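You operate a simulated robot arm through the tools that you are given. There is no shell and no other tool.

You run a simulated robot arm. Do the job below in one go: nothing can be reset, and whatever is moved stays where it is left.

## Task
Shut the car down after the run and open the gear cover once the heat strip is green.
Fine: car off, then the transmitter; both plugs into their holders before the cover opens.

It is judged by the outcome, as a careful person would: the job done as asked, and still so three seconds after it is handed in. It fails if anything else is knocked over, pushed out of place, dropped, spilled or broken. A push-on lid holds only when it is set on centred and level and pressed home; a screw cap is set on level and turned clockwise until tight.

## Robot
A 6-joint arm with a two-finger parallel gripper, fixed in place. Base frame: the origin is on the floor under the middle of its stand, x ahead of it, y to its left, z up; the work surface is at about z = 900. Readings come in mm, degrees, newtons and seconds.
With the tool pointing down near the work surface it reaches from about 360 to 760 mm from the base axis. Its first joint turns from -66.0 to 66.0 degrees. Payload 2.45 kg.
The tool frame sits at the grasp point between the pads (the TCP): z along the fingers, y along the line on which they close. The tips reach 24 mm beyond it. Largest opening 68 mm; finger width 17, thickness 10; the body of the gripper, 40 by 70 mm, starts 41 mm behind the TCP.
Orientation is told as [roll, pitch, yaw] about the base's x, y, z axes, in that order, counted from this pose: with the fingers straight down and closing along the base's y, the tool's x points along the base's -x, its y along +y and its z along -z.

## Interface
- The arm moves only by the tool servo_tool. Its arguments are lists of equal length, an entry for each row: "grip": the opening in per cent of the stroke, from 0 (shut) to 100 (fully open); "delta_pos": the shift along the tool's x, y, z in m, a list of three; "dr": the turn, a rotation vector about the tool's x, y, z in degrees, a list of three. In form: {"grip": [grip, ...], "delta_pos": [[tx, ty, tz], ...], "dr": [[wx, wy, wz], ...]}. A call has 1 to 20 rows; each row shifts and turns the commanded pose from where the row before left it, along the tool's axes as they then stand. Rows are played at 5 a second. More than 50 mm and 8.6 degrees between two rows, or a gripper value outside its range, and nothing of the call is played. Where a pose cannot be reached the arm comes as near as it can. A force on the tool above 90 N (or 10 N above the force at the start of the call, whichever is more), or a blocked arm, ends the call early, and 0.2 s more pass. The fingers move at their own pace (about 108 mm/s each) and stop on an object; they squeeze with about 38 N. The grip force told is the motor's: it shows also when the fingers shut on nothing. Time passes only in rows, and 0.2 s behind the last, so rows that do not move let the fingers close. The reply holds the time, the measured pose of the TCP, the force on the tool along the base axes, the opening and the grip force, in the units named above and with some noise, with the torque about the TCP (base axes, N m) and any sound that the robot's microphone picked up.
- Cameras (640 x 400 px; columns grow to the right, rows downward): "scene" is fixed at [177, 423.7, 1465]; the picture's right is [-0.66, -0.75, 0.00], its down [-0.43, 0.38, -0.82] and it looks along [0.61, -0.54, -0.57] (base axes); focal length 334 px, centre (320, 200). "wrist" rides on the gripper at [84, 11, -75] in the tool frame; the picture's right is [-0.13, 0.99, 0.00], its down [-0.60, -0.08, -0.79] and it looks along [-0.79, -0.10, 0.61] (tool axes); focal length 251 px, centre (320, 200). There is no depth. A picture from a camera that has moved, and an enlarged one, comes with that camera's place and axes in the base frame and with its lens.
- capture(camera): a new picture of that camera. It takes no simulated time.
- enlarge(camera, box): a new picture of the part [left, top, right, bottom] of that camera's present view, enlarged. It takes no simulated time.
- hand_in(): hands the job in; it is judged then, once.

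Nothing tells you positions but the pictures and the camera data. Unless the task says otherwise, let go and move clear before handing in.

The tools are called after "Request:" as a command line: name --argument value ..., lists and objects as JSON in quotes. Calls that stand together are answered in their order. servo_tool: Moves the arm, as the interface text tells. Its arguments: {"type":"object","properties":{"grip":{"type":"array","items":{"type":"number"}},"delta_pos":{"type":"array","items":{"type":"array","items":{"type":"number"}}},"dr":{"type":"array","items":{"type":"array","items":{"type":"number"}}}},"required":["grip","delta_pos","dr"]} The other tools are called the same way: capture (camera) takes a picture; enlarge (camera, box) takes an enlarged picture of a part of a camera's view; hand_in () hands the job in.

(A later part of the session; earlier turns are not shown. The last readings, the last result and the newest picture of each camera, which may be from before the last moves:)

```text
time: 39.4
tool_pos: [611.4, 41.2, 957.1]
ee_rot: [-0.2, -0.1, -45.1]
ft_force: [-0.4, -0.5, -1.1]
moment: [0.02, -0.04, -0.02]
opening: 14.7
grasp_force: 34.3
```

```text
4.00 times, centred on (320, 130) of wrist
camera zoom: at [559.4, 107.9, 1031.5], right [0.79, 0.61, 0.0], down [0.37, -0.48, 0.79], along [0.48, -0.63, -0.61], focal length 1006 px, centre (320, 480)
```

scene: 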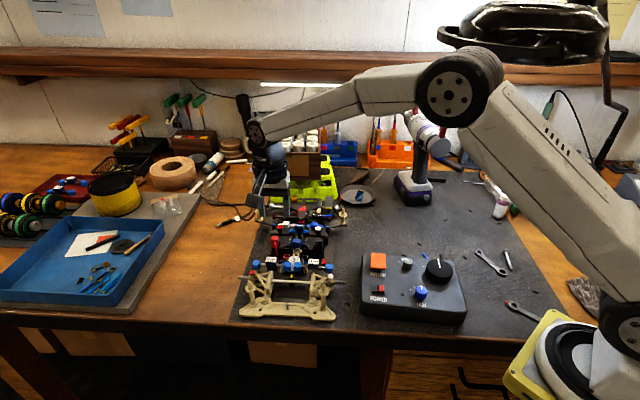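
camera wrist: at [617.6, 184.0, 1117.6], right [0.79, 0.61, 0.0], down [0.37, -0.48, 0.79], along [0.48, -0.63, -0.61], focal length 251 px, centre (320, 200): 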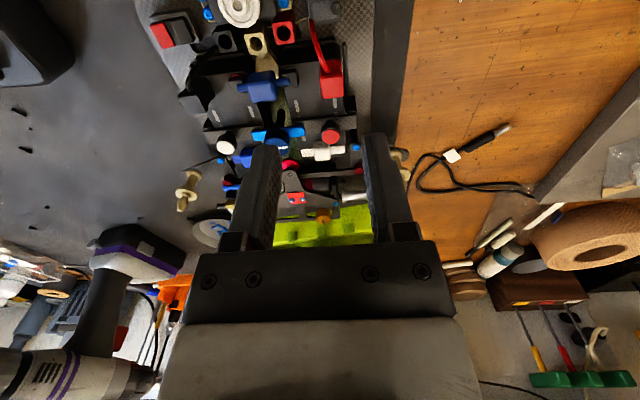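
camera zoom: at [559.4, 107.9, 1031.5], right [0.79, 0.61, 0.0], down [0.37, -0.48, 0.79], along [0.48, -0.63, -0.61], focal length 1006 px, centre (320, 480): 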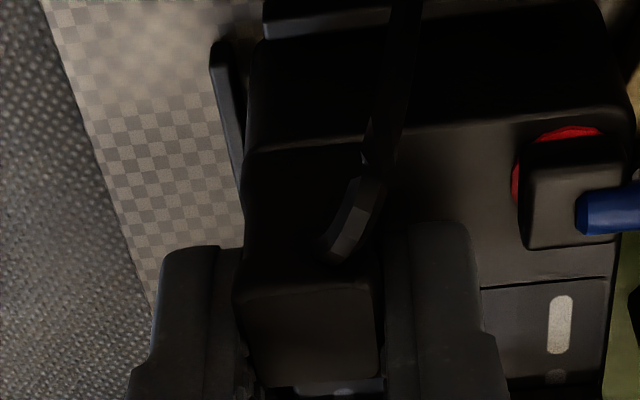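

Request:
servo_tool --grip '[0, 0, 0, 0, 0, 0, 0]' --delta_pos '[[0, 0, -0.003], [0, 0, -0.003], [0, 0, -0.004], [0, 0, -0.005], [0, 0, -0.01], [0, 0, -0.015], [0, 0, 0]]' --dr '[[0, 0, 0], [0, 0, 0], [0, 0, 0], [0, 0, 0], [0, 0, 0], [0, 0, 0], [0, 0, 0]]'

Request:
enlarge --camera "wrist" --box '[220, 40, 420, 180]'

Request:
enlarge --camera "scene" --box '[275, 205, 355, 265]'

```text
time: 41.0
tool_pos: [610.9, 40.9, 999.5]
ee_rot: [0.0, 0.0, -44.9]
ft_force: [0.1, -1.0, -0.1]
moment: [0.0, 0.01, -0.02]
opening: 14.5
grasp_force: 33.9
```

```text
2.86 times, centred on (320, 110) of wrist
camera zoom: at [559.2, 108.0, 1073.5], right [0.79, 0.61, 0.0], down [0.37, -0.48, 0.79], along [0.48, -0.63, -0.61], focal length 718 px, centre (320, 457)
```

zoom: 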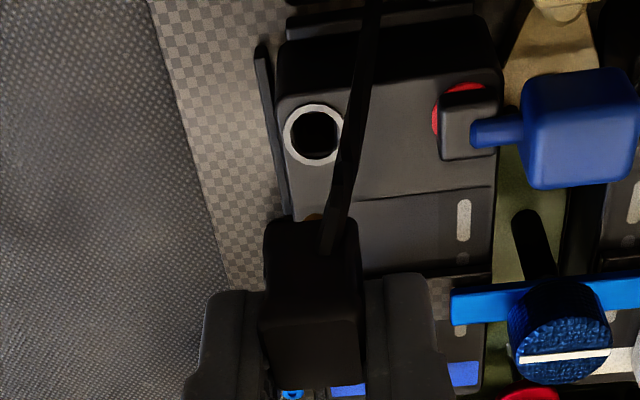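

```text
6.67 times, centred on (315, 235) of scene
camera zoom: at [177.0, 423.7, 1465.0], right [-0.66, -0.75, 0.0], down [-0.43, 0.38, -0.82], along [0.61, -0.54, -0.57], focal length 2228 px, centre (353, -33)
```

zoom: 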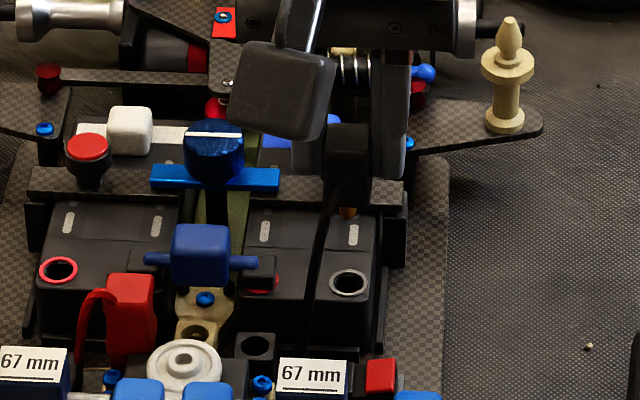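

The black plug is out. Carrying it over to the black holder at about (608.6,84.2,921).

Request:
servo_tool --grip '[0, 0, 0, 0]' --delta_pos '[[0.013, 0.0146, 0], [0.0131, 0.0146, 0], [0, 0, 0.007], [0, 0, 0]]' --dr '[[0, 0, 0], [0, 0, 0], [0, 0, 0], [0, 0, 0]]'

Request:
enlarge --camera "wrist" --box '[220, 40, 420, 180]'

Request:
enlarge --camera "scene" --box '[275, 220, 335, 260]'

```text
time: 42.0
tool_pos: [612.5, 82.0, 991.0]
ee_rot: [-0.1, 0.0, -45.0]
ft_force: [-0.2, -0.3, -0.5]
moment: [0.01, -0.01, 0.01]
opening: 14.5
grasp_force: 34.0
```

```text
2.86 times, centred on (320, 110) of wrist
camera zoom: at [560.7, 148.1, 1065.4], right [0.79, 0.61, 0.0], down [0.37, -0.48, 0.79], along [0.48, -0.63, -0.61], focal length 718 px, centre (320, 457)
```

zoom: 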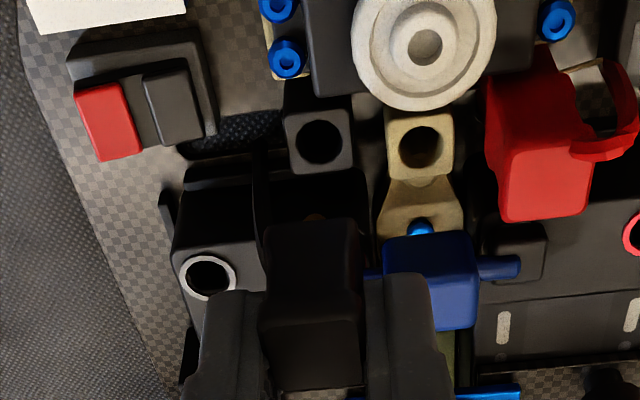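

```text
10.00 times, centred on (305, 240) of scene
camera zoom: at [177.0, 423.7, 1465.0], right [-0.66, -0.75, 0.0], down [-0.43, 0.38, -0.82], along [0.61, -0.54, -0.57], focal length 3342 px, centre (470, -200)
```

zoom: 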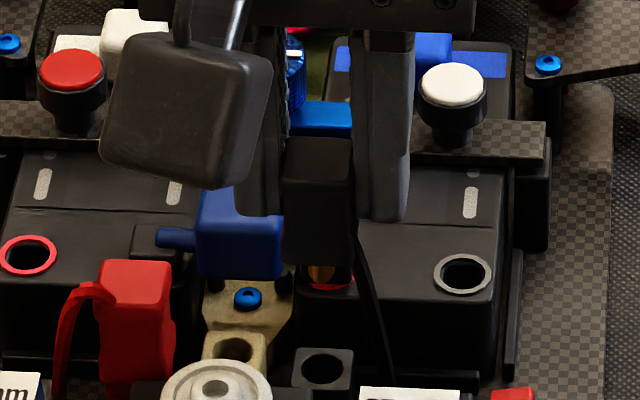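

Request:
servo_tool --grip '[0, 0, 0, 0, 0]' --delta_pos '[[-0.0014, 0.0006, 0], [0, 0, 0.008], [0, 0, 0.008], [0, 0, 0.006], [0, 0, 0]]' --dr '[[0, 0, 0], [0, 0, 0], [0, 0, 0], [0, 0, 0], [0, 0, 0]]'

Request:
enlarge --camera "wrist" --box '[240, 60, 400, 160]'

Request:
enlarge --camera "scene" --box '[275, 230, 335, 270]'

```text
time: 43.2
tool_pos: [615.4, 81.3, 969.5]
ee_rot: [-0.1, -0.1, -45.0]
ft_force: [-0.5, -0.5, -0.1]
moment: [0.02, -0.01, 0.01]
opening: 14.7
grasp_force: 34.3
```

```text
4.00 times, centred on (320, 110) of wrist
camera zoom: at [563.1, 146.8, 1043.4], right [0.79, 0.61, 0.0], down [0.37, -0.48, 0.79], along [0.48, -0.63, -0.61], focal length 1006 px, centre (320, 560)
```

zoom: 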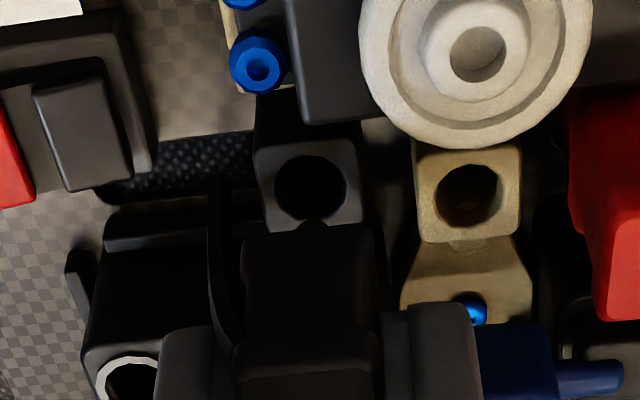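

```text
10.00 times, centred on (305, 250) of scene
camera zoom: at [177.0, 423.7, 1465.0], right [-0.66, -0.75, 0.0], down [-0.43, 0.38, -0.82], along [0.61, -0.54, -0.57], focal length 3342 px, centre (470, -300)
```

zoom: 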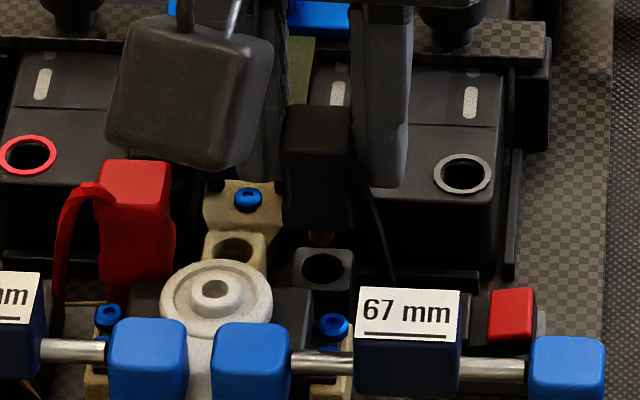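

Request:
servo_tool --grip '[0, 0, 0]' --delta_pos '[[0.0015, -0.0002, 0], [0, 0, 0], [0, 0, 0]]' --dr '[[0, 0, 0], [0, 0, 0], [0, 0, 0]]'

Request:
enlarge --camera "wrist" --box '[240, 60, 400, 160]'

Request:
enlarge --camera "scene" --box '[290, 240, 320, 260]'

```text
time: 44.0
tool_pos: [613.4, 82.2, 968.3]
ee_rot: [0.1, 0.1, -44.9]
ft_force: [-0.1, -0.1, -0.5]
moment: [-0.01, -0.02, -0.01]
opening: 14.5
grasp_force: 34.0
```

```text
4.00 times, centred on (320, 110) of wrist
camera zoom: at [561.7, 148.1, 1043.2], right [0.79, 0.61, 0.0], down [0.37, -0.48, 0.79], along [0.48, -0.63, -0.61], focal length 1006 px, centre (320, 560)
```

zoom: 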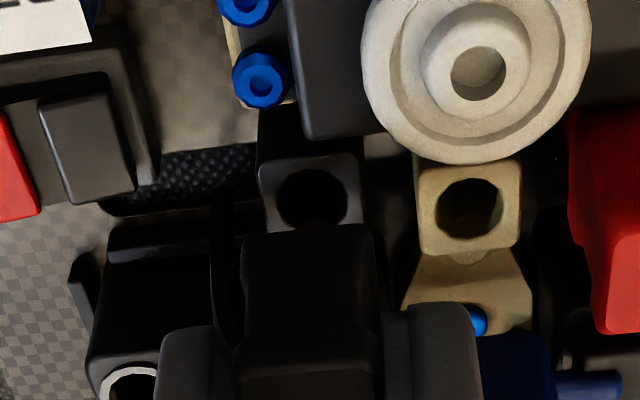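

```text
16.00 times, centred on (305, 250) of scene
camera zoom: at [177.0, 423.7, 1465.0], right [-0.66, -0.75, 0.0], down [-0.43, 0.38, -0.82], along [0.61, -0.54, -0.57], focal length 5347 px, centre (560, -600)
```

zoom: 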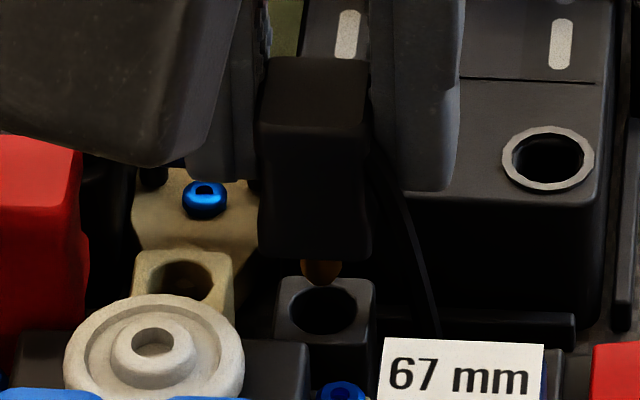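

Aligned within a fraction of a millimetre. Descending into the black holder.

Request:
servo_tool --grip '[0, 0, 0, 0]' --delta_pos '[[0, 0, 0.002], [0, 0, 0.002], [0, 0, 0.002], [0, 0, 0]]' --dr '[[0, 0, 0], [0, 0, 0], [0, 0, 0], [0, 0, 0]]'

Request:
enlarge --camera "wrist" --box '[240, 60, 400, 160]'

Request:
enlarge --camera "scene" --box '[290, 240, 320, 260]'

```text
time: 45.0
tool_pos: [613.9, 80.7, 963.5]
ee_rot: [0.0, -0.1, -45.0]
ft_force: [0.4, -0.2, 0.4]
moment: [-0.01, 0.0, 0.02]
opening: 14.6
grasp_force: 34.3
```

```text
4.00 times, centred on (320, 110) of wrist
camera zoom: at [561.8, 147.6, 1038.0], right [0.79, 0.61, 0.0], down [0.37, -0.48, 0.79], along [0.48, -0.63, -0.61], focal length 1006 px, centre (320, 560)
```

zoom: 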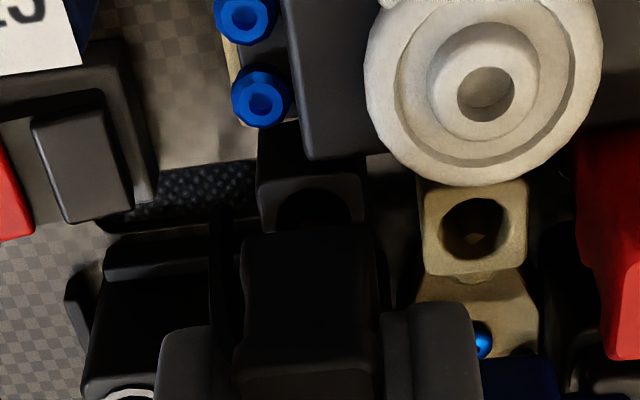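

```text
16.00 times, centred on (305, 250) of scene
camera zoom: at [177.0, 423.7, 1465.0], right [-0.66, -0.75, 0.0], down [-0.43, 0.38, -0.82], along [0.61, -0.54, -0.57], focal length 5347 px, centre (560, -600)
```

zoom: 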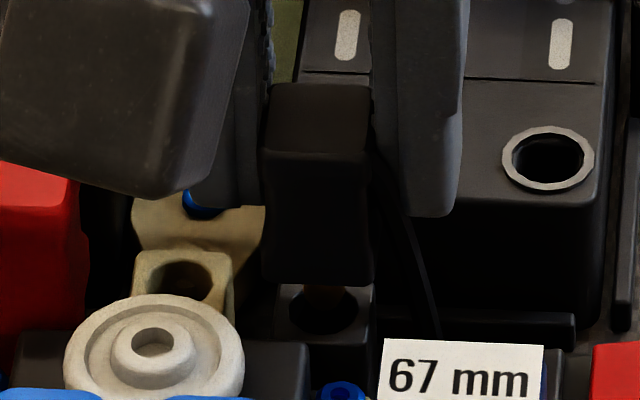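

Request:
servo_tool --grip '[0, 0, 0, 0]' --delta_pos '[[0, 0, 0.002], [0, 0, 0.002], [0, 0, 0.002], [0, 0, 0]]' --dr '[[0, 0, 0], [0, 0, 0], [0, 0, 0], [0, 0, 0]]'

Request:
enlarge --camera "scene" --box '[265, 230, 325, 270]'

```text
time: 46.0
tool_pos: [614.3, 81.6, 956.7]
ee_rot: [0.0, -0.1, -45.1]
ft_force: [0.7, -0.2, -0.1]
moment: [0.0, -0.01, 0.01]
opening: 14.5
grasp_force: 33.5
```

```text
10.00 times, centred on (295, 250) of scene
camera zoom: at [177.0, 423.7, 1465.0], right [-0.66, -0.75, 0.0], down [-0.43, 0.38, -0.82], along [0.61, -0.54, -0.57], focal length 3342 px, centre (570, -300)
```

zoom: 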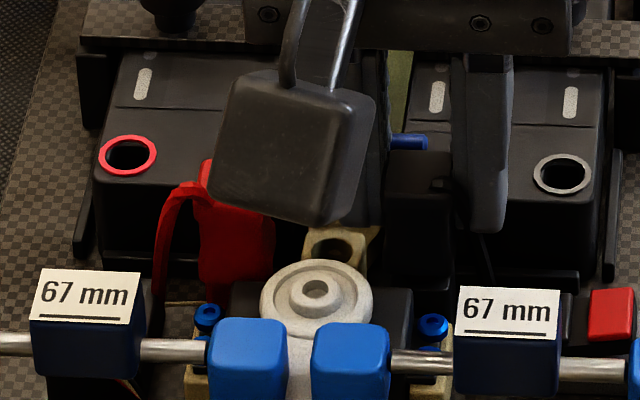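

Request:
servo_tool --grip '[0, 0, 0, 0, 0, 0]' --delta_pos '[[0, 0, 0.002], [0, 0, 0.001], [0, 0, 0.001], [0, 0, 0.001], [0, 0, 0.001], [0, 0, 0]]' --dr '[[0, 0, 0], [0, 0, 0], [0, 0, 0], [0, 0, 0], [0, 0, 0], [0, 0, 0]]'

Request:
enlarge --camera "scene" --box '[265, 230, 325, 270]'

Request:
enlarge --camera "wrist" --box '[240, 60, 400, 160]'

```text
time: 47.4
tool_pos: [613.1, 81.6, 952.2]
ee_rot: [0.0, 0.0, -45.0]
ft_force: [-8.3, -0.3, 12.7]
moment: [0.08, 0.3, 0.06]
opening: 14.8
grasp_force: 34.7
```

```text
10.00 times, centred on (295, 250) of scene
camera zoom: at [176.5, 423.6, 1465.1], right [-0.66, -0.75, 0.0], down [-0.43, 0.38, -0.82], along [0.61, -0.54, -0.57], focal length 3342 px, centre (570, -300)
```

zoom: 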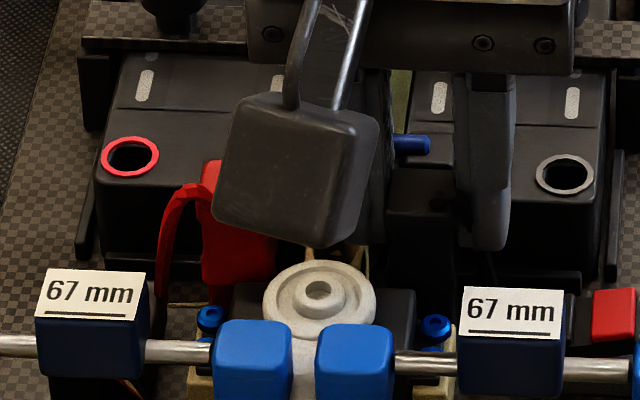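

```text
4.00 times, centred on (320, 110) of wrist
camera zoom: at [560.8, 147.9, 1026.5], right [0.79, 0.61, 0.0], down [0.37, -0.48, 0.79], along [0.48, -0.63, -0.61], focal length 1006 px, centre (320, 560)
```

zoom: 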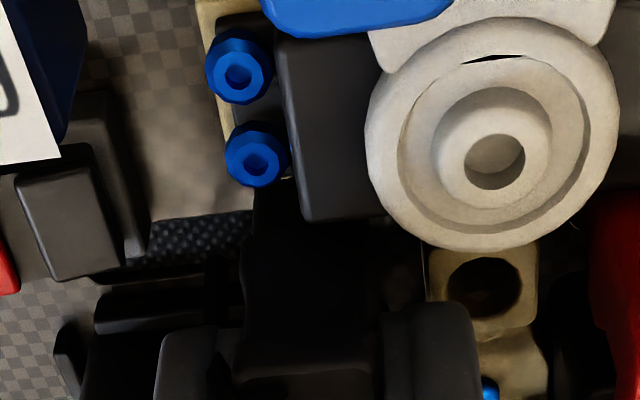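

Contact at the same height as the red plug's seat. A small final press, then relax and open.

Request:
servo_tool --grip '[0, 0, 0, 0, 22, 34, 34]' --delta_pos '[[0, 0, 0.0008], [0, 0, 0], [0, 0, -0.0012], [0, 0, -0.0012], [0, 0, 0], [0, 0, 0], [0, 0, 0]]' --dr '[[0, 0, 0], [0, 0, 0], [0, 0, 0], [0, 0, 0], [0, 0, 0], [0, 0, 0], [0, 0, 0]]'

Request:
enlarge --camera "scene" --box '[265, 230, 325, 270]'

Request:
enlarge --camera "wrist" --box '[240, 60, 400, 160]'

```text
time: 49.0
tool_pos: [614.4, 81.4, 952.8]
ee_rot: [0.0, 0.0, -45.0]
ft_force: [-0.4, -0.1, 0.1]
moment: [0.02, 0.0, -0.01]
opening: 23.4
grasp_force: 0.0
```

```text
10.00 times, centred on (295, 250) of scene
camera zoom: at [177.0, 423.7, 1465.0], right [-0.66, -0.75, 0.0], down [-0.43, 0.38, -0.82], along [0.61, -0.54, -0.57], focal length 3342 px, centre (570, -300)
```

zoom: 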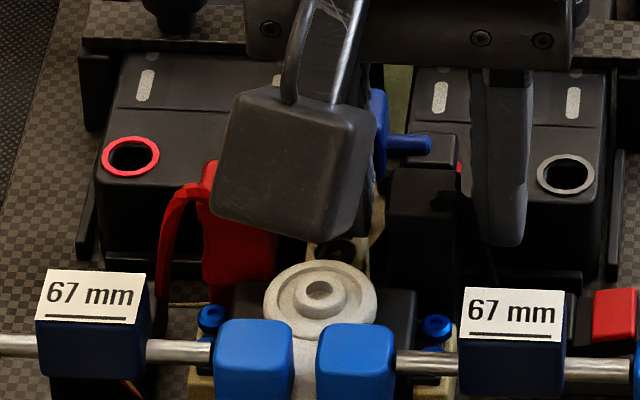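

```text
4.00 times, centred on (320, 110) of wrist
camera zoom: at [561.9, 147.8, 1027.2], right [0.79, 0.61, 0.0], down [0.37, -0.48, 0.79], along [0.48, -0.63, -0.61], focal length 1006 px, centre (320, 560)
```

zoom: 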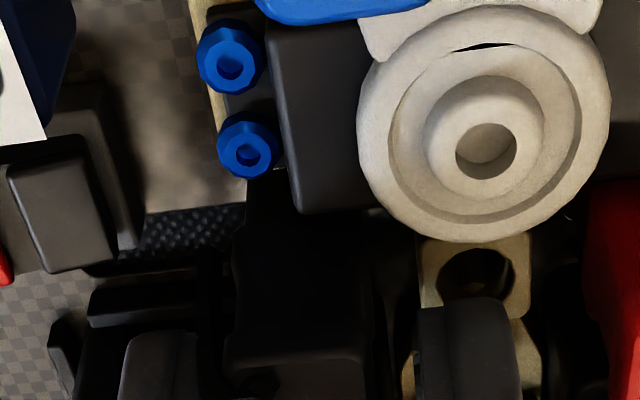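

Both plugs appear parked. I'll lift straight up and inspect both holders and the heat strip.

Request:
servo_tool --grip '[34, 34, 34, 34, 34]' --delta_pos '[[0, 0, -0.005], [0, 0, -0.01], [0, 0, -0.02], [0, 0, -0.04], [0, 0, 0]]' --dr '[[0, 0, 0], [0, 0, 0], [0, 0, 0], [0, 0, 0], [0, 0, 0]]'

Request:
enlarge --camera "scene" --box '[255, 220, 345, 280]'

Request:
enlarge --camera "wrist" --box '[230, 0, 430, 130]'

Request:
enlarge --camera "scene" --box '[275, 190, 345, 230]'

```text
time: 50.2
tool_pos: [614.6, 79.8, 1029.9]
ee_rot: [0.0, -0.1, -45.1]
ft_force: [0.6, 0.4, 0.7]
moment: [0.0, 0.0, -0.01]
opening: 23.3
grasp_force: 0.1
```

```text
6.67 times, centred on (300, 250) of scene
camera zoom: at [177.0, 423.7, 1465.0], right [-0.66, -0.75, 0.0], down [-0.43, 0.38, -0.82], along [0.61, -0.54, -0.57], focal length 2228 px, centre (453, -133)
```

zoom: 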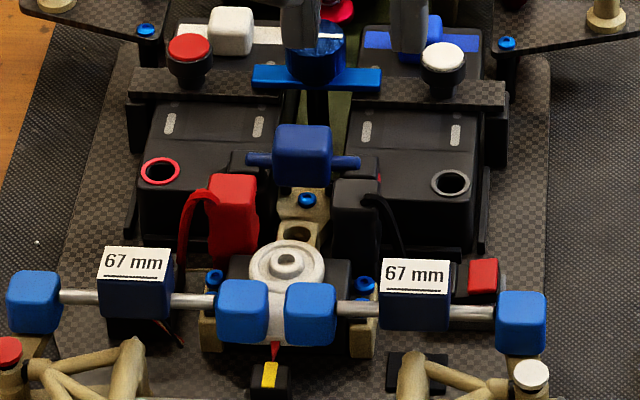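

```text
3.08 times, centred on (330, 65) of wrist
camera zoom: at [561.9, 145.6, 1103.8], right [0.79, 0.61, 0.0], down [0.37, -0.48, 0.79], along [0.48, -0.63, -0.61], focal length 774 px, centre (289, 615)
```

zoom: 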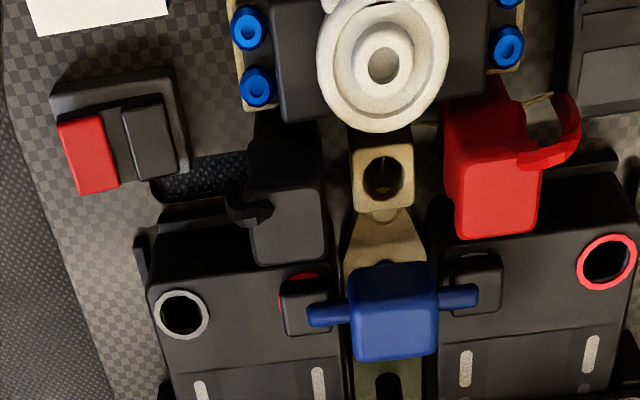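

```text
9.14 times, centred on (310, 210) of scene
camera zoom: at [177.0, 423.7, 1465.0], right [-0.66, -0.75, 0.0], down [-0.43, 0.38, -0.82], along [0.61, -0.54, -0.57], focal length 3055 px, centre (411, 109)
```

zoom: 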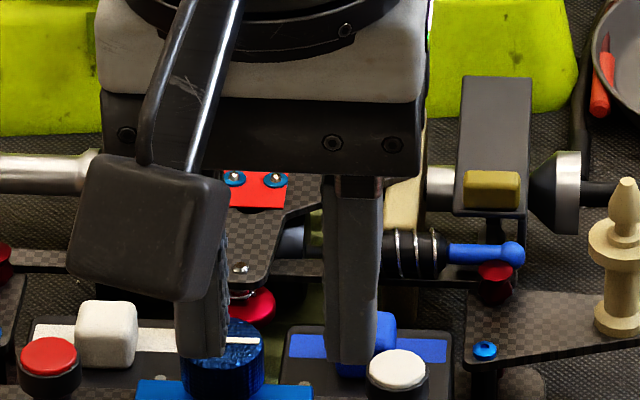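

Both plugs sit upright in their own holders. Before the cover, I need the heat strip to read green, so I'll move the arm aside to get an unobstructed look at the rear.

Request:
servo_tool --grip '[34, 34, 34, 34, 34, 34]' --delta_pos '[[-0.0178, -0.0331, -0.014], [-0.0178, -0.0331, -0.014], [-0.0178, -0.0331, -0.014], [-0.0178, -0.0331, -0.014], [-0.0178, -0.0331, -0.014], [0, 0, 0]]' --dr '[[0, 0, 0], [0, 0, 0], [0, 0, 0], [0, 0, -8], [0, 0, -8], [0, 0, -8]]'

Request:
capture --camera "scene"

Request:
enlarge --camera "scene" --box '[250, 185, 350, 250]'

Request:
capture --camera "wrist"

```text
time: 51.6
tool_pos: [562.9, -101.8, 1097.7]
ee_rot: [0.0, -0.1, -20.9]
ft_force: [0.1, 0.0, 0.0]
moment: [-0.03, 0.04, 0.01]
opening: 22.9
grasp_force: 0.0
```

```text
taken
```

scene: 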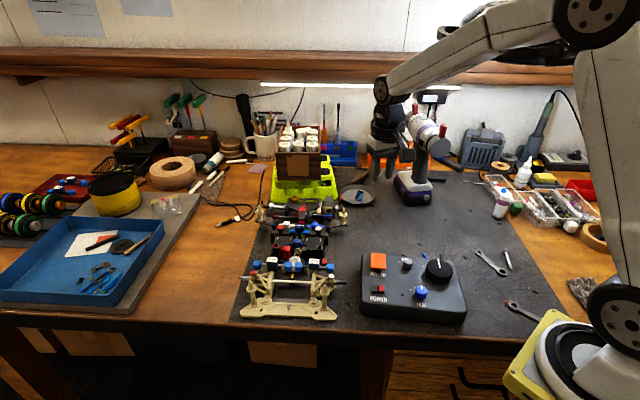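

```text
6.15 times, centred on (300, 218) of scene
camera zoom: at [177.0, 423.6, 1465.0], right [-0.66, -0.75, 0.0], down [-0.43, 0.38, -0.82], along [0.61, -0.54, -0.57], focal length 2056 px, centre (443, 92)
```

zoom: 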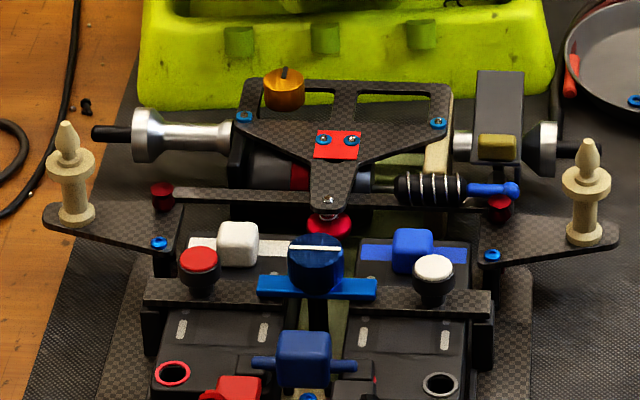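

```text
taken
camera wrist: at [489.1, -61.9, 1171.6], right [0.47, 0.88, 0.0], down [0.54, -0.29, 0.79], along [0.7, -0.38, -0.61], focal length 251 px, centre (320, 200)
```

wrist: 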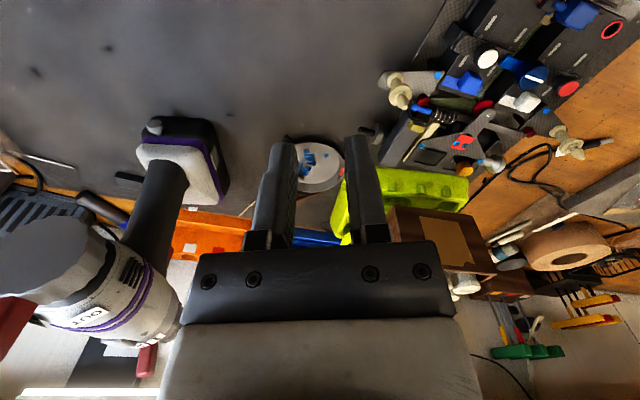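

Request:
enlarge --camera "scene" --box '[275, 203, 315, 228]'

Request:
enlarge --camera "wrist" --box '[370, 60, 530, 190]'

Request:
enlarge --camera "scene" --box '[305, 190, 345, 225]'

```text
16.00 times, centred on (295, 216) of scene
camera zoom: at [177.0, 423.6, 1465.0], right [-0.66, -0.75, 0.0], down [-0.43, 0.38, -0.82], along [0.61, -0.54, -0.57], focal length 5347 px, centre (720, -48)
```

zoom: 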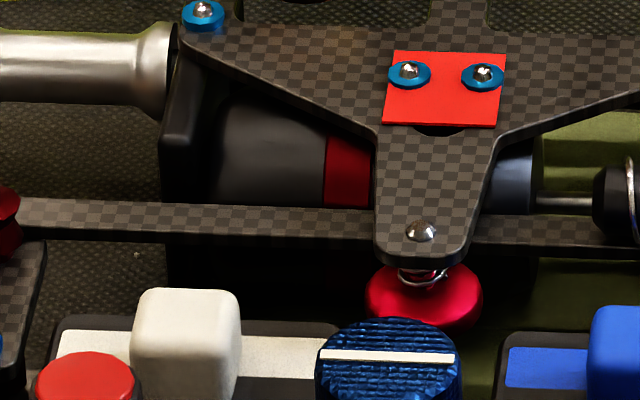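

```text
3.08 times, centred on (450, 125) of wrist
camera zoom: at [489.1, -61.9, 1171.6], right [0.47, 0.88, 0.0], down [0.54, -0.29, 0.79], along [0.7, -0.38, -0.61], focal length 774 px, centre (-80, 431)
```

zoom: 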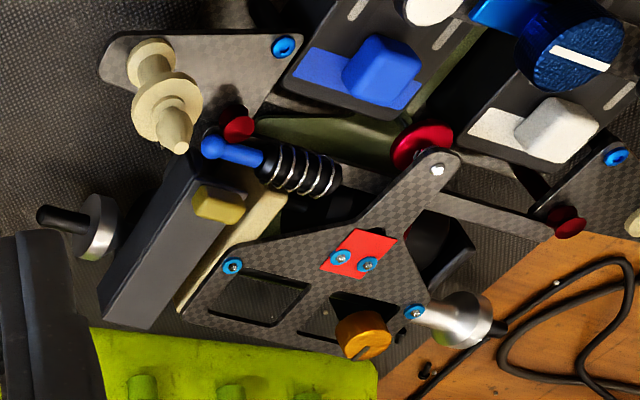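

```text
11.43 times, centred on (325, 208) of scene
camera zoom: at [177.0, 423.6, 1465.0], right [-0.66, -0.75, 0.0], down [-0.43, 0.38, -0.82], along [0.61, -0.54, -0.57], focal length 3819 px, centre (263, 114)
```

zoom: 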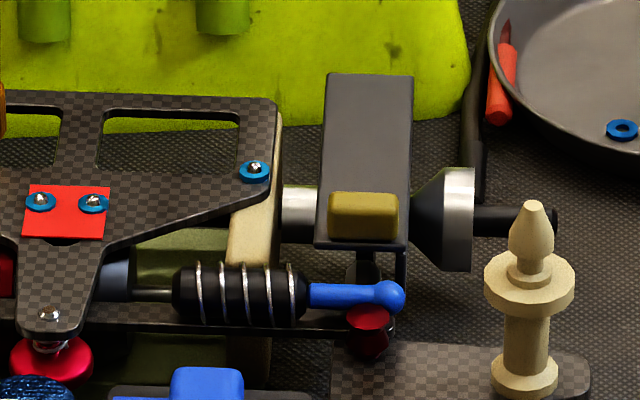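

The strip candidates (the band on the motor and the patch on the deck) both still look red, so it's too early to open the cover. I'll use the waiting time to bring the camera above the cover and study it.

Request:
servo_tool --grip '[34, 34, 34, 34, 34, 34, 34, 34]' --delta_pos '[[0, 0, 0], [0, 0, 0], [0, 0, 0], [-0.0185, 0.034, 0.018], [-0.0185, 0.034, 0.018], [-0.0185, 0.034, 0.018], [0, 0, 0], [0, 0, 0]]' --dr '[[0, 0, 8], [0, 0, 8], [0, 0, 8], [0, 0, 0], [0, 0, 0], [0, 0, 0], [0, 0, 0], [0, 0, 0]]'

Request:
capture --camera "wrist"

Request:
enlarge --camera "wrist" --box '[220, 30, 420, 170]'

Request:
enlarge --camera "scene" --box '[275, 195, 345, 240]'

```text
time: 53.4
tool_pos: [674.2, -66.3, 1046.8]
ee_rot: [-0.1, 0.0, -45.0]
ft_force: [-0.1, 0.1, -0.7]
moment: [-0.02, -0.02, -0.01]
opening: 22.9
grasp_force: 0.0
```

```text
taken
camera wrist: at [622.9, 0.0, 1121.8], right [0.79, 0.61, 0.0], down [0.37, -0.48, 0.79], along [0.48, -0.63, -0.61], focal length 251 px, centre (320, 200)
```

wrist: 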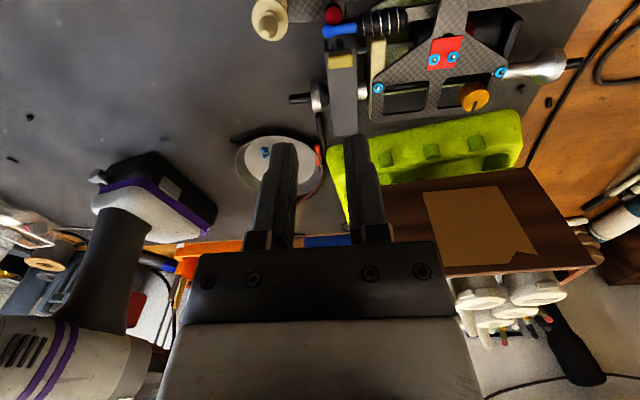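

```text
2.86 times, centred on (320, 100) of wrist
camera zoom: at [622.9, 0.0, 1121.8], right [0.79, 0.61, 0.0], down [0.37, -0.48, 0.79], along [0.48, -0.63, -0.61], focal length 718 px, centre (320, 486)
```

zoom: 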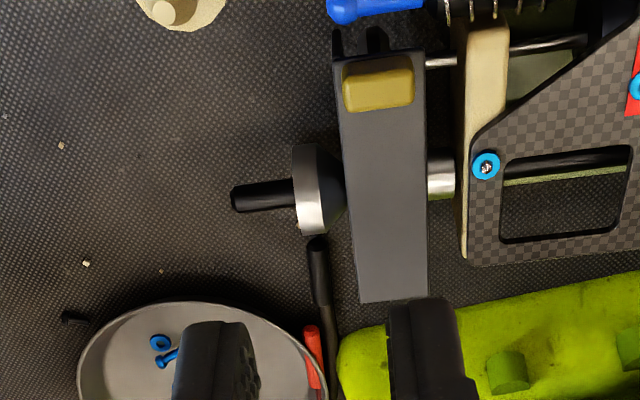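

```text
8.89 times, centred on (310, 218) of scene
camera zoom: at [177.0, 423.7, 1465.0], right [-0.66, -0.75, 0.0], down [-0.43, 0.38, -0.82], along [0.61, -0.54, -0.57], focal length 2970 px, centre (409, 44)
```

zoom: 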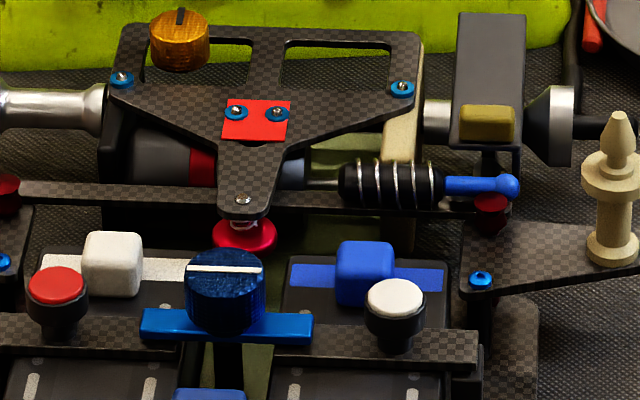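

The cover is a long black lid with its yellow tab at the front end, at about (678,-50,953), and the arm isn't blocking the scene view. I'll hold still and let time pass while watching for a colour change.

Request:
servo_tool --grip '[34, 34, 34, 34, 34, 34, 34, 34, 34, 34, 34, 34, 34, 34, 34, 34, 34, 34, 34, 34]' --delta_pos '[[0, 0, 0], [0, 0, 0], [0, 0, 0], [0, 0, 0], [0, 0, 0], [0, 0, 0], [0, 0, 0], [0, 0, 0], [0, 0, 0], [0, 0, 0], [0, 0, 0], [0, 0, 0], [0, 0, 0], [0, 0, 0], [0, 0, 0], [0, 0, 0], [0, 0, 0], [0, 0, 0], [0, 0, 0], [0, 0, 0]]' --dr '[[0, 0, 0], [0, 0, 0], [0, 0, 0], [0, 0, 0], [0, 0, 0], [0, 0, 0], [0, 0, 0], [0, 0, 0], [0, 0, 0], [0, 0, 0], [0, 0, 0], [0, 0, 0], [0, 0, 0], [0, 0, 0], [0, 0, 0], [0, 0, 0], [0, 0, 0], [0, 0, 0], [0, 0, 0], [0, 0, 0]]'

Request:
enlarge --camera "scene" --box '[255, 190, 345, 250]'

Request:
enlarge --camera "wrist" --box '[300, 0, 540, 140]'

```text
time: 57.6
tool_pos: [674.4, -66.5, 1047.6]
ee_rot: [0.0, 0.0, -45.0]
ft_force: [-0.3, -0.2, -0.7]
moment: [-0.04, 0.01, -0.01]
opening: 23.0
grasp_force: 0.0
```

```text
6.67 times, centred on (300, 220) of scene
camera zoom: at [177.0, 423.7, 1465.0], right [-0.66, -0.75, 0.0], down [-0.43, 0.38, -0.82], along [0.61, -0.54, -0.57], focal length 2228 px, centre (453, 67)
```

zoom: 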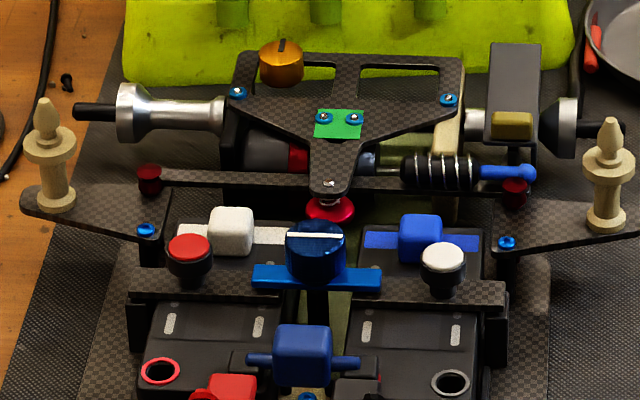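

```text
2.67 times, centred on (420, 70) of wrist
camera zoom: at [622.7, -0.1, 1121.9], right [0.79, 0.61, 0.0], down [0.37, -0.48, 0.79], along [0.48, -0.63, -0.61], focal length 670 px, centre (53, 547)
```

zoom: 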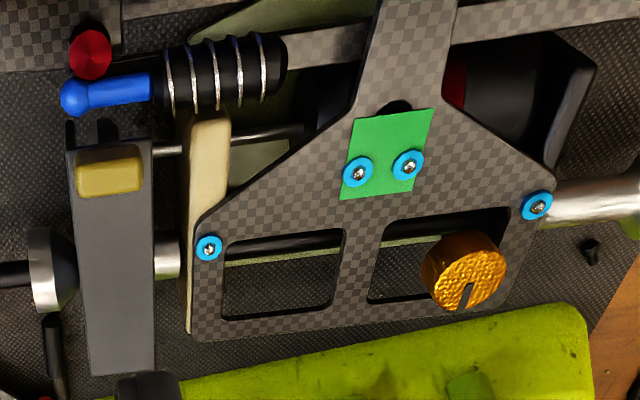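

The deck patch has turned green: that is the heat strip, and both plugs are already parked. Now I'll study the cover's hinge and tab closely before touching it.

Request:
enlarge --camera "wrist" --box '[310, 40, 380, 140]'

Request:
enlarge --camera "scene" --box '[318, 193, 343, 218]'

Request:
enlarge --camera "wrist" --box '[315, 40, 365, 75]'

```text
4.00 times, centred on (345, 90) of wrist
camera zoom: at [622.7, -0.1, 1121.9], right [0.79, 0.61, 0.0], down [0.37, -0.48, 0.79], along [0.48, -0.63, -0.61], focal length 1006 px, centre (220, 640)
```

zoom: 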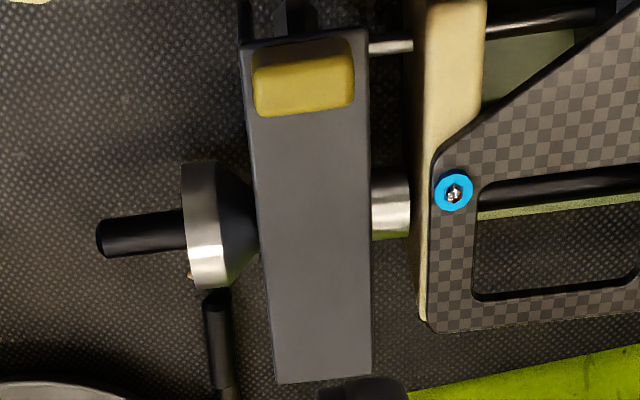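

```text
16.00 times, centred on (330, 206) of scene
camera zoom: at [177.0, 423.7, 1465.0], right [-0.66, -0.75, 0.0], down [-0.43, 0.38, -0.82], along [0.61, -0.54, -0.57], focal length 5347 px, centre (152, 112)
```

zoom: 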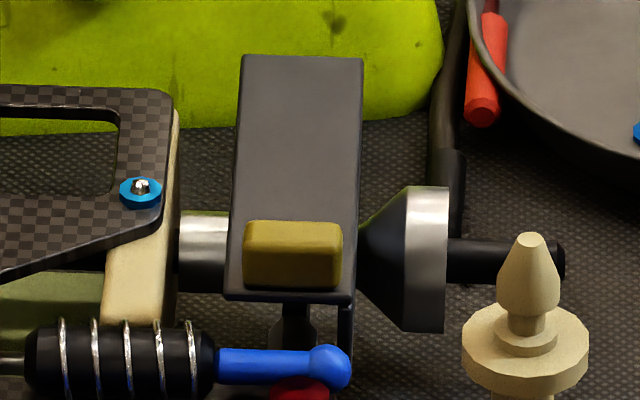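

```text
11.43 times, centred on (340, 58) of wrist
camera zoom: at [622.7, -0.1, 1121.9], right [0.79, 0.61, 0.0], down [0.37, -0.48, 0.79], along [0.48, -0.63, -0.61], focal length 2874 px, centre (91, 1829)
```

zoom: 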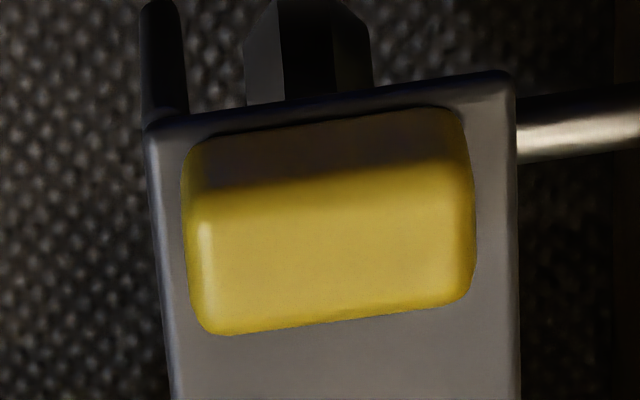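

The tab is about 16 mm wide, 8 mm deep and 7 mm tall on a lid with its top near z=946, level with the deck. I'll align the fingers across its sides, biased rearward, and descend partway.

Request:
servo_tool --grip '[37, 37, 37, 37, 37]' --delta_pos '[[0.0029, 0.0147, 0], [0, 0, 0.02], [0, 0, 0.02], [0, 0, 0.015], [0, 0, 0]]' --dr '[[0, 0, 0], [0, 0, 0], [0, 0, 0], [0, 0, 0], [0, 0, 0]]'

Request:
enlarge --camera "wrist" --box '[240, 60, 400, 160]'

Request:
enlarge --camera "scene" --box '[290, 180, 350, 220]'

```text
time: 58.8
tool_pos: [683.0, -53.9, 989.1]
ee_rot: [0.1, 0.0, -45.0]
ft_force: [-0.1, 0.3, 0.5]
moment: [-0.02, -0.04, 0.01]
opening: 25.0
grasp_force: 0.0
```

```text
4.00 times, centred on (320, 110) of wrist
camera zoom: at [630.8, 12.2, 1063.7], right [0.79, 0.61, 0.0], down [0.37, -0.48, 0.79], along [0.48, -0.63, -0.61], focal length 1006 px, centre (320, 560)
```

zoom: 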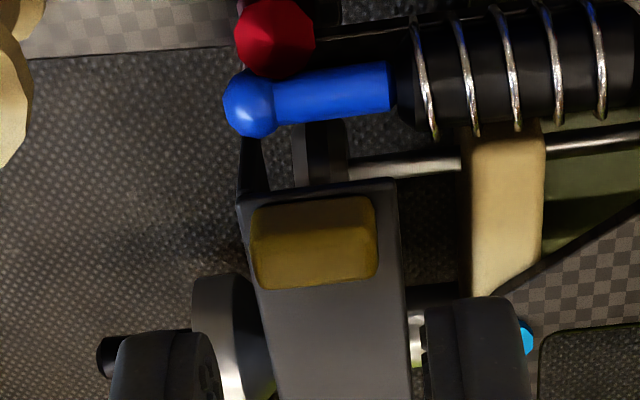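

```text
10.00 times, centred on (320, 200) of scene
camera zoom: at [177.0, 423.7, 1465.0], right [-0.66, -0.75, 0.0], down [-0.43, 0.38, -0.82], along [0.61, -0.54, -0.57], focal length 3342 px, centre (320, 200)
```

zoom: 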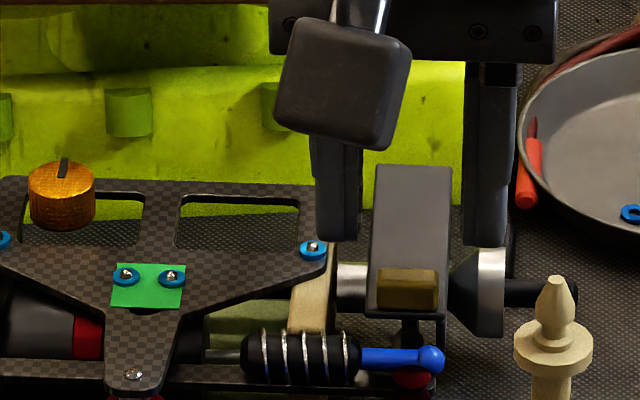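

Request:
servo_tool --grip '[37, 37, 37, 37]' --delta_pos '[[0, 0, 0.006], [0, 0, 0.005], [0, 0, 0.003], [0, 0, 0]]' --dr '[[0, 0, 0], [0, 0, 0], [0, 0, 0], [0, 0, 0]]'

Request:
enlarge --camera "wrist" --box '[240, 80, 400, 180]'

Request:
enlarge --camera "scene" --box '[305, 190, 350, 220]'

```text
time: 59.8
tool_pos: [682.6, -54.2, 974.4]
ee_rot: [0.2, 0.0, -45.0]
ft_force: [0.2, -0.2, -0.3]
moment: [-0.02, -0.01, -0.02]
opening: 25.0
grasp_force: 0.0
```

```text
4.00 times, centred on (320, 130) of wrist
camera zoom: at [630.5, 12.3, 1049.5], right [0.79, 0.61, 0.0], down [0.37, -0.48, 0.79], along [0.48, -0.63, -0.61], focal length 1006 px, centre (320, 480)
```

zoom: 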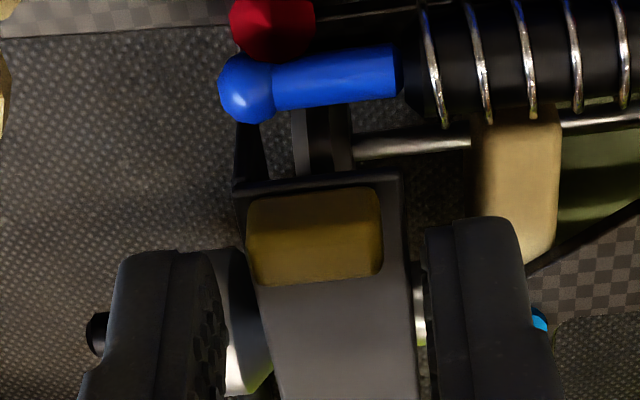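

```text
13.33 times, centred on (328, 205) of scene
camera zoom: at [177.0, 423.7, 1465.0], right [-0.66, -0.75, 0.0], down [-0.43, 0.38, -0.82], along [0.61, -0.54, -0.57], focal length 4456 px, centre (220, 133)
```

zoom: 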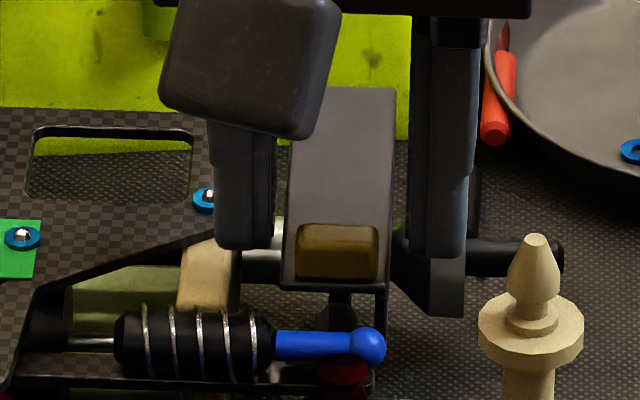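

Request:
servo_tool --grip '[37, 37, 37]' --delta_pos '[[0, 0, 0.0015], [0, 0, 0.0015], [0, 0, 0]]' --dr '[[0, 0, 0], [0, 0, 0], [0, 0, 0]]'

Request:
enlarge --camera "wrist" --box '[240, 80, 400, 180]'

Request:
enlarge --camera "scene" --box '[305, 190, 350, 220]'

```text
time: 60.6
tool_pos: [684.5, -53.7, 973.1]
ee_rot: [0.1, 0.0, -44.9]
ft_force: [0.0, 0.8, -0.1]
moment: [0.0, 0.0, 0.04]
opening: 25.0
grasp_force: 0.1
```

```text
4.00 times, centred on (320, 130) of wrist
camera zoom: at [632.1, 12.0, 1047.0], right [0.79, 0.61, 0.0], down [0.37, -0.48, 0.79], along [0.48, -0.63, -0.61], focal length 1006 px, centre (320, 480)
```

zoom: 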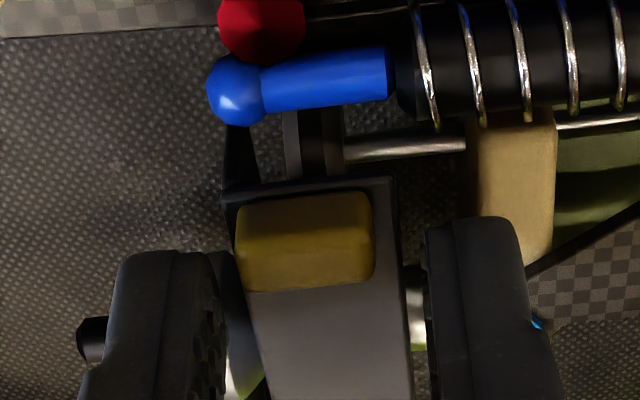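

```text
13.33 times, centred on (328, 205) of scene
camera zoom: at [177.0, 423.7, 1465.0], right [-0.66, -0.75, 0.0], down [-0.43, 0.38, -0.82], along [0.61, -0.54, -0.57], focal length 4456 px, centre (220, 133)
```

zoom: 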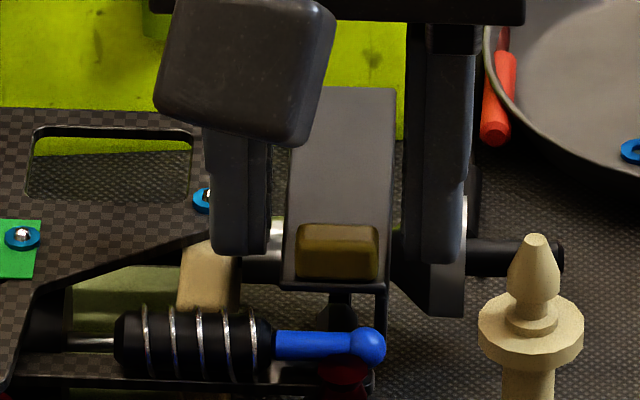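

Request:
servo_tool --grip '[37, 37, 37]' --delta_pos '[[0, -0.0012, 0.001], [0, 0, 0], [0, 0, 0]]' --dr '[[0, 0, 0], [0, 0, 0], [0, 0, 0]]'

Request:
enlarge --camera "wrist" --box '[240, 80, 400, 180]'

```text
time: 61.4
tool_pos: [682.1, -55.0, 971.3]
ee_rot: [-0.1, 0.0, -45.0]
ft_force: [0.5, 0.7, 0.3]
moment: [0.02, 0.0, -0.03]
opening: 25.1
grasp_force: 0.0
```

```text
4.00 times, centred on (320, 130) of wrist
camera zoom: at [631.1, 11.4, 1045.6], right [0.79, 0.61, 0.0], down [0.37, -0.48, 0.79], along [0.48, -0.63, -0.61], focal length 1006 px, centre (320, 480)
```

zoom: 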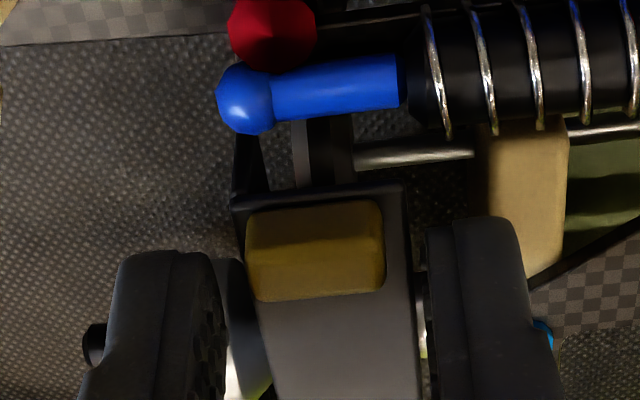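

Centred on the tab with tips just above the lid. Closing on the tab.

Request:
servo_tool --grip '[20, 0, 0, 0]' --delta_pos '[[0, 0, 0], [0, 0, 0], [0, 0, 0], [0, 0, 0]]' --dr '[[0, 0, 0], [0, 0, 0], [0, 0, 0], [0, 0, 0]]'

Request:
enlarge --camera "wrist" --box '[240, 80, 400, 180]'

Request:
enlarge --camera "scene" --box '[305, 190, 350, 220]'

```text
time: 62.4
tool_pos: [682.7, -55.5, 971.1]
ee_rot: [0.0, 0.0, -45.0]
ft_force: [3.6, 5.0, 0.2]
moment: [0.07, -0.15, 0.03]
opening: 20.2
grasp_force: 37.9
```

```text
4.00 times, centred on (320, 130) of wrist
camera zoom: at [631.3, 11.8, 1045.7], right [0.79, 0.61, 0.0], down [0.37, -0.48, 0.79], along [0.48, -0.63, -0.61], focal length 1006 px, centre (320, 480)
```

zoom: 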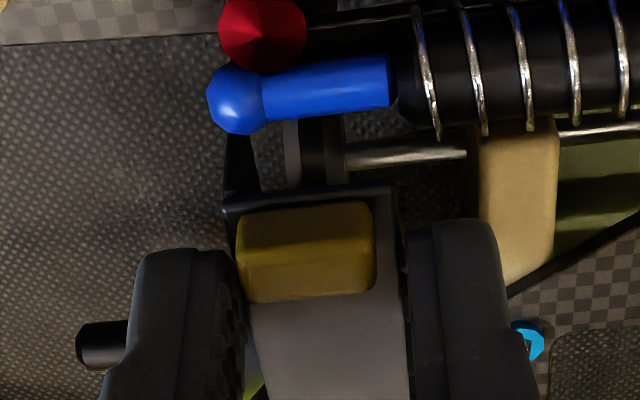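

```text
13.33 times, centred on (328, 205) of scene
camera zoom: at [177.1, 423.8, 1464.9], right [-0.66, -0.75, 0.0], down [-0.43, 0.38, -0.82], along [0.61, -0.54, -0.57], focal length 4456 px, centre (220, 133)
```

zoom: 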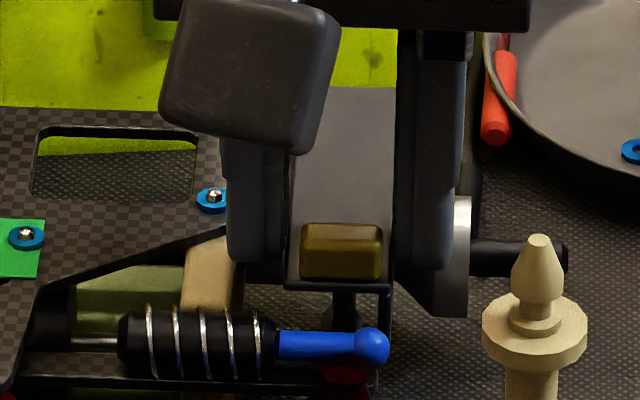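

The fingers closed at 20 mm, so they hold the lid's sides right beside the tab, which lets the lid swing between them. I'll relieve the small side load and lift a little to see how it moves.

Request:
servo_tool --grip '[0, 0, 0, 0]' --delta_pos '[[0, 0.0005, 0], [0, 0, -0.0025], [-0.0005, 0, -0.003], [0, 0, 0]]' --dr '[[0, 0, 0], [0, 0, 0], [0, 0, 0], [0, 0, 0]]'

Request:
enlarge --camera "wrist" --box '[240, 80, 400, 180]'

Request:
enlarge --camera "scene" --box '[305, 190, 350, 220]'

```text
time: 63.4
tool_pos: [684.5, -55.0, 976.7]
ee_rot: [-0.1, 0.1, -44.8]
ft_force: [-2.4, 3.8, -7.7]
moment: [0.32, 0.43, 0.36]
opening: 20.2
grasp_force: 37.3
```

```text
4.00 times, centred on (320, 130) of wrist
camera zoom: at [631.9, 11.1, 1050.7], right [0.79, 0.61, 0.0], down [0.37, -0.48, 0.79], along [0.48, -0.63, -0.61], focal length 1006 px, centre (320, 480)
```

zoom: 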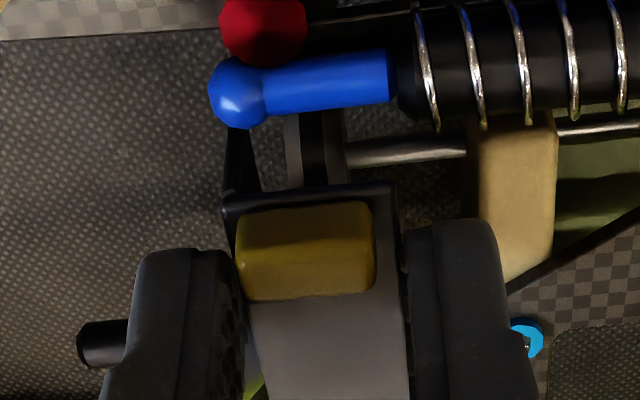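

```text
13.33 times, centred on (328, 205) of scene
camera zoom: at [177.2, 423.7, 1464.9], right [-0.66, -0.75, 0.0], down [-0.43, 0.38, -0.82], along [0.61, -0.54, -0.57], focal length 4456 px, centre (220, 133)
```

zoom: 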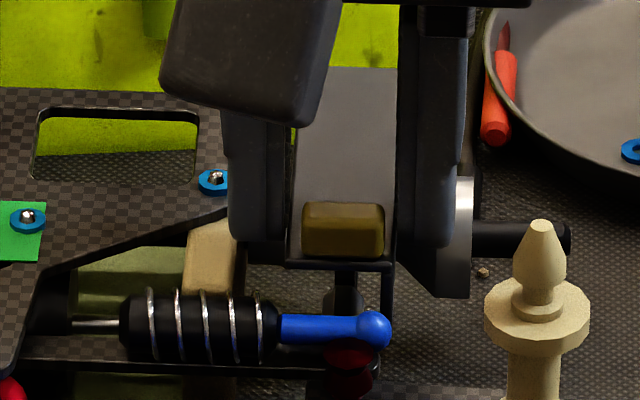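

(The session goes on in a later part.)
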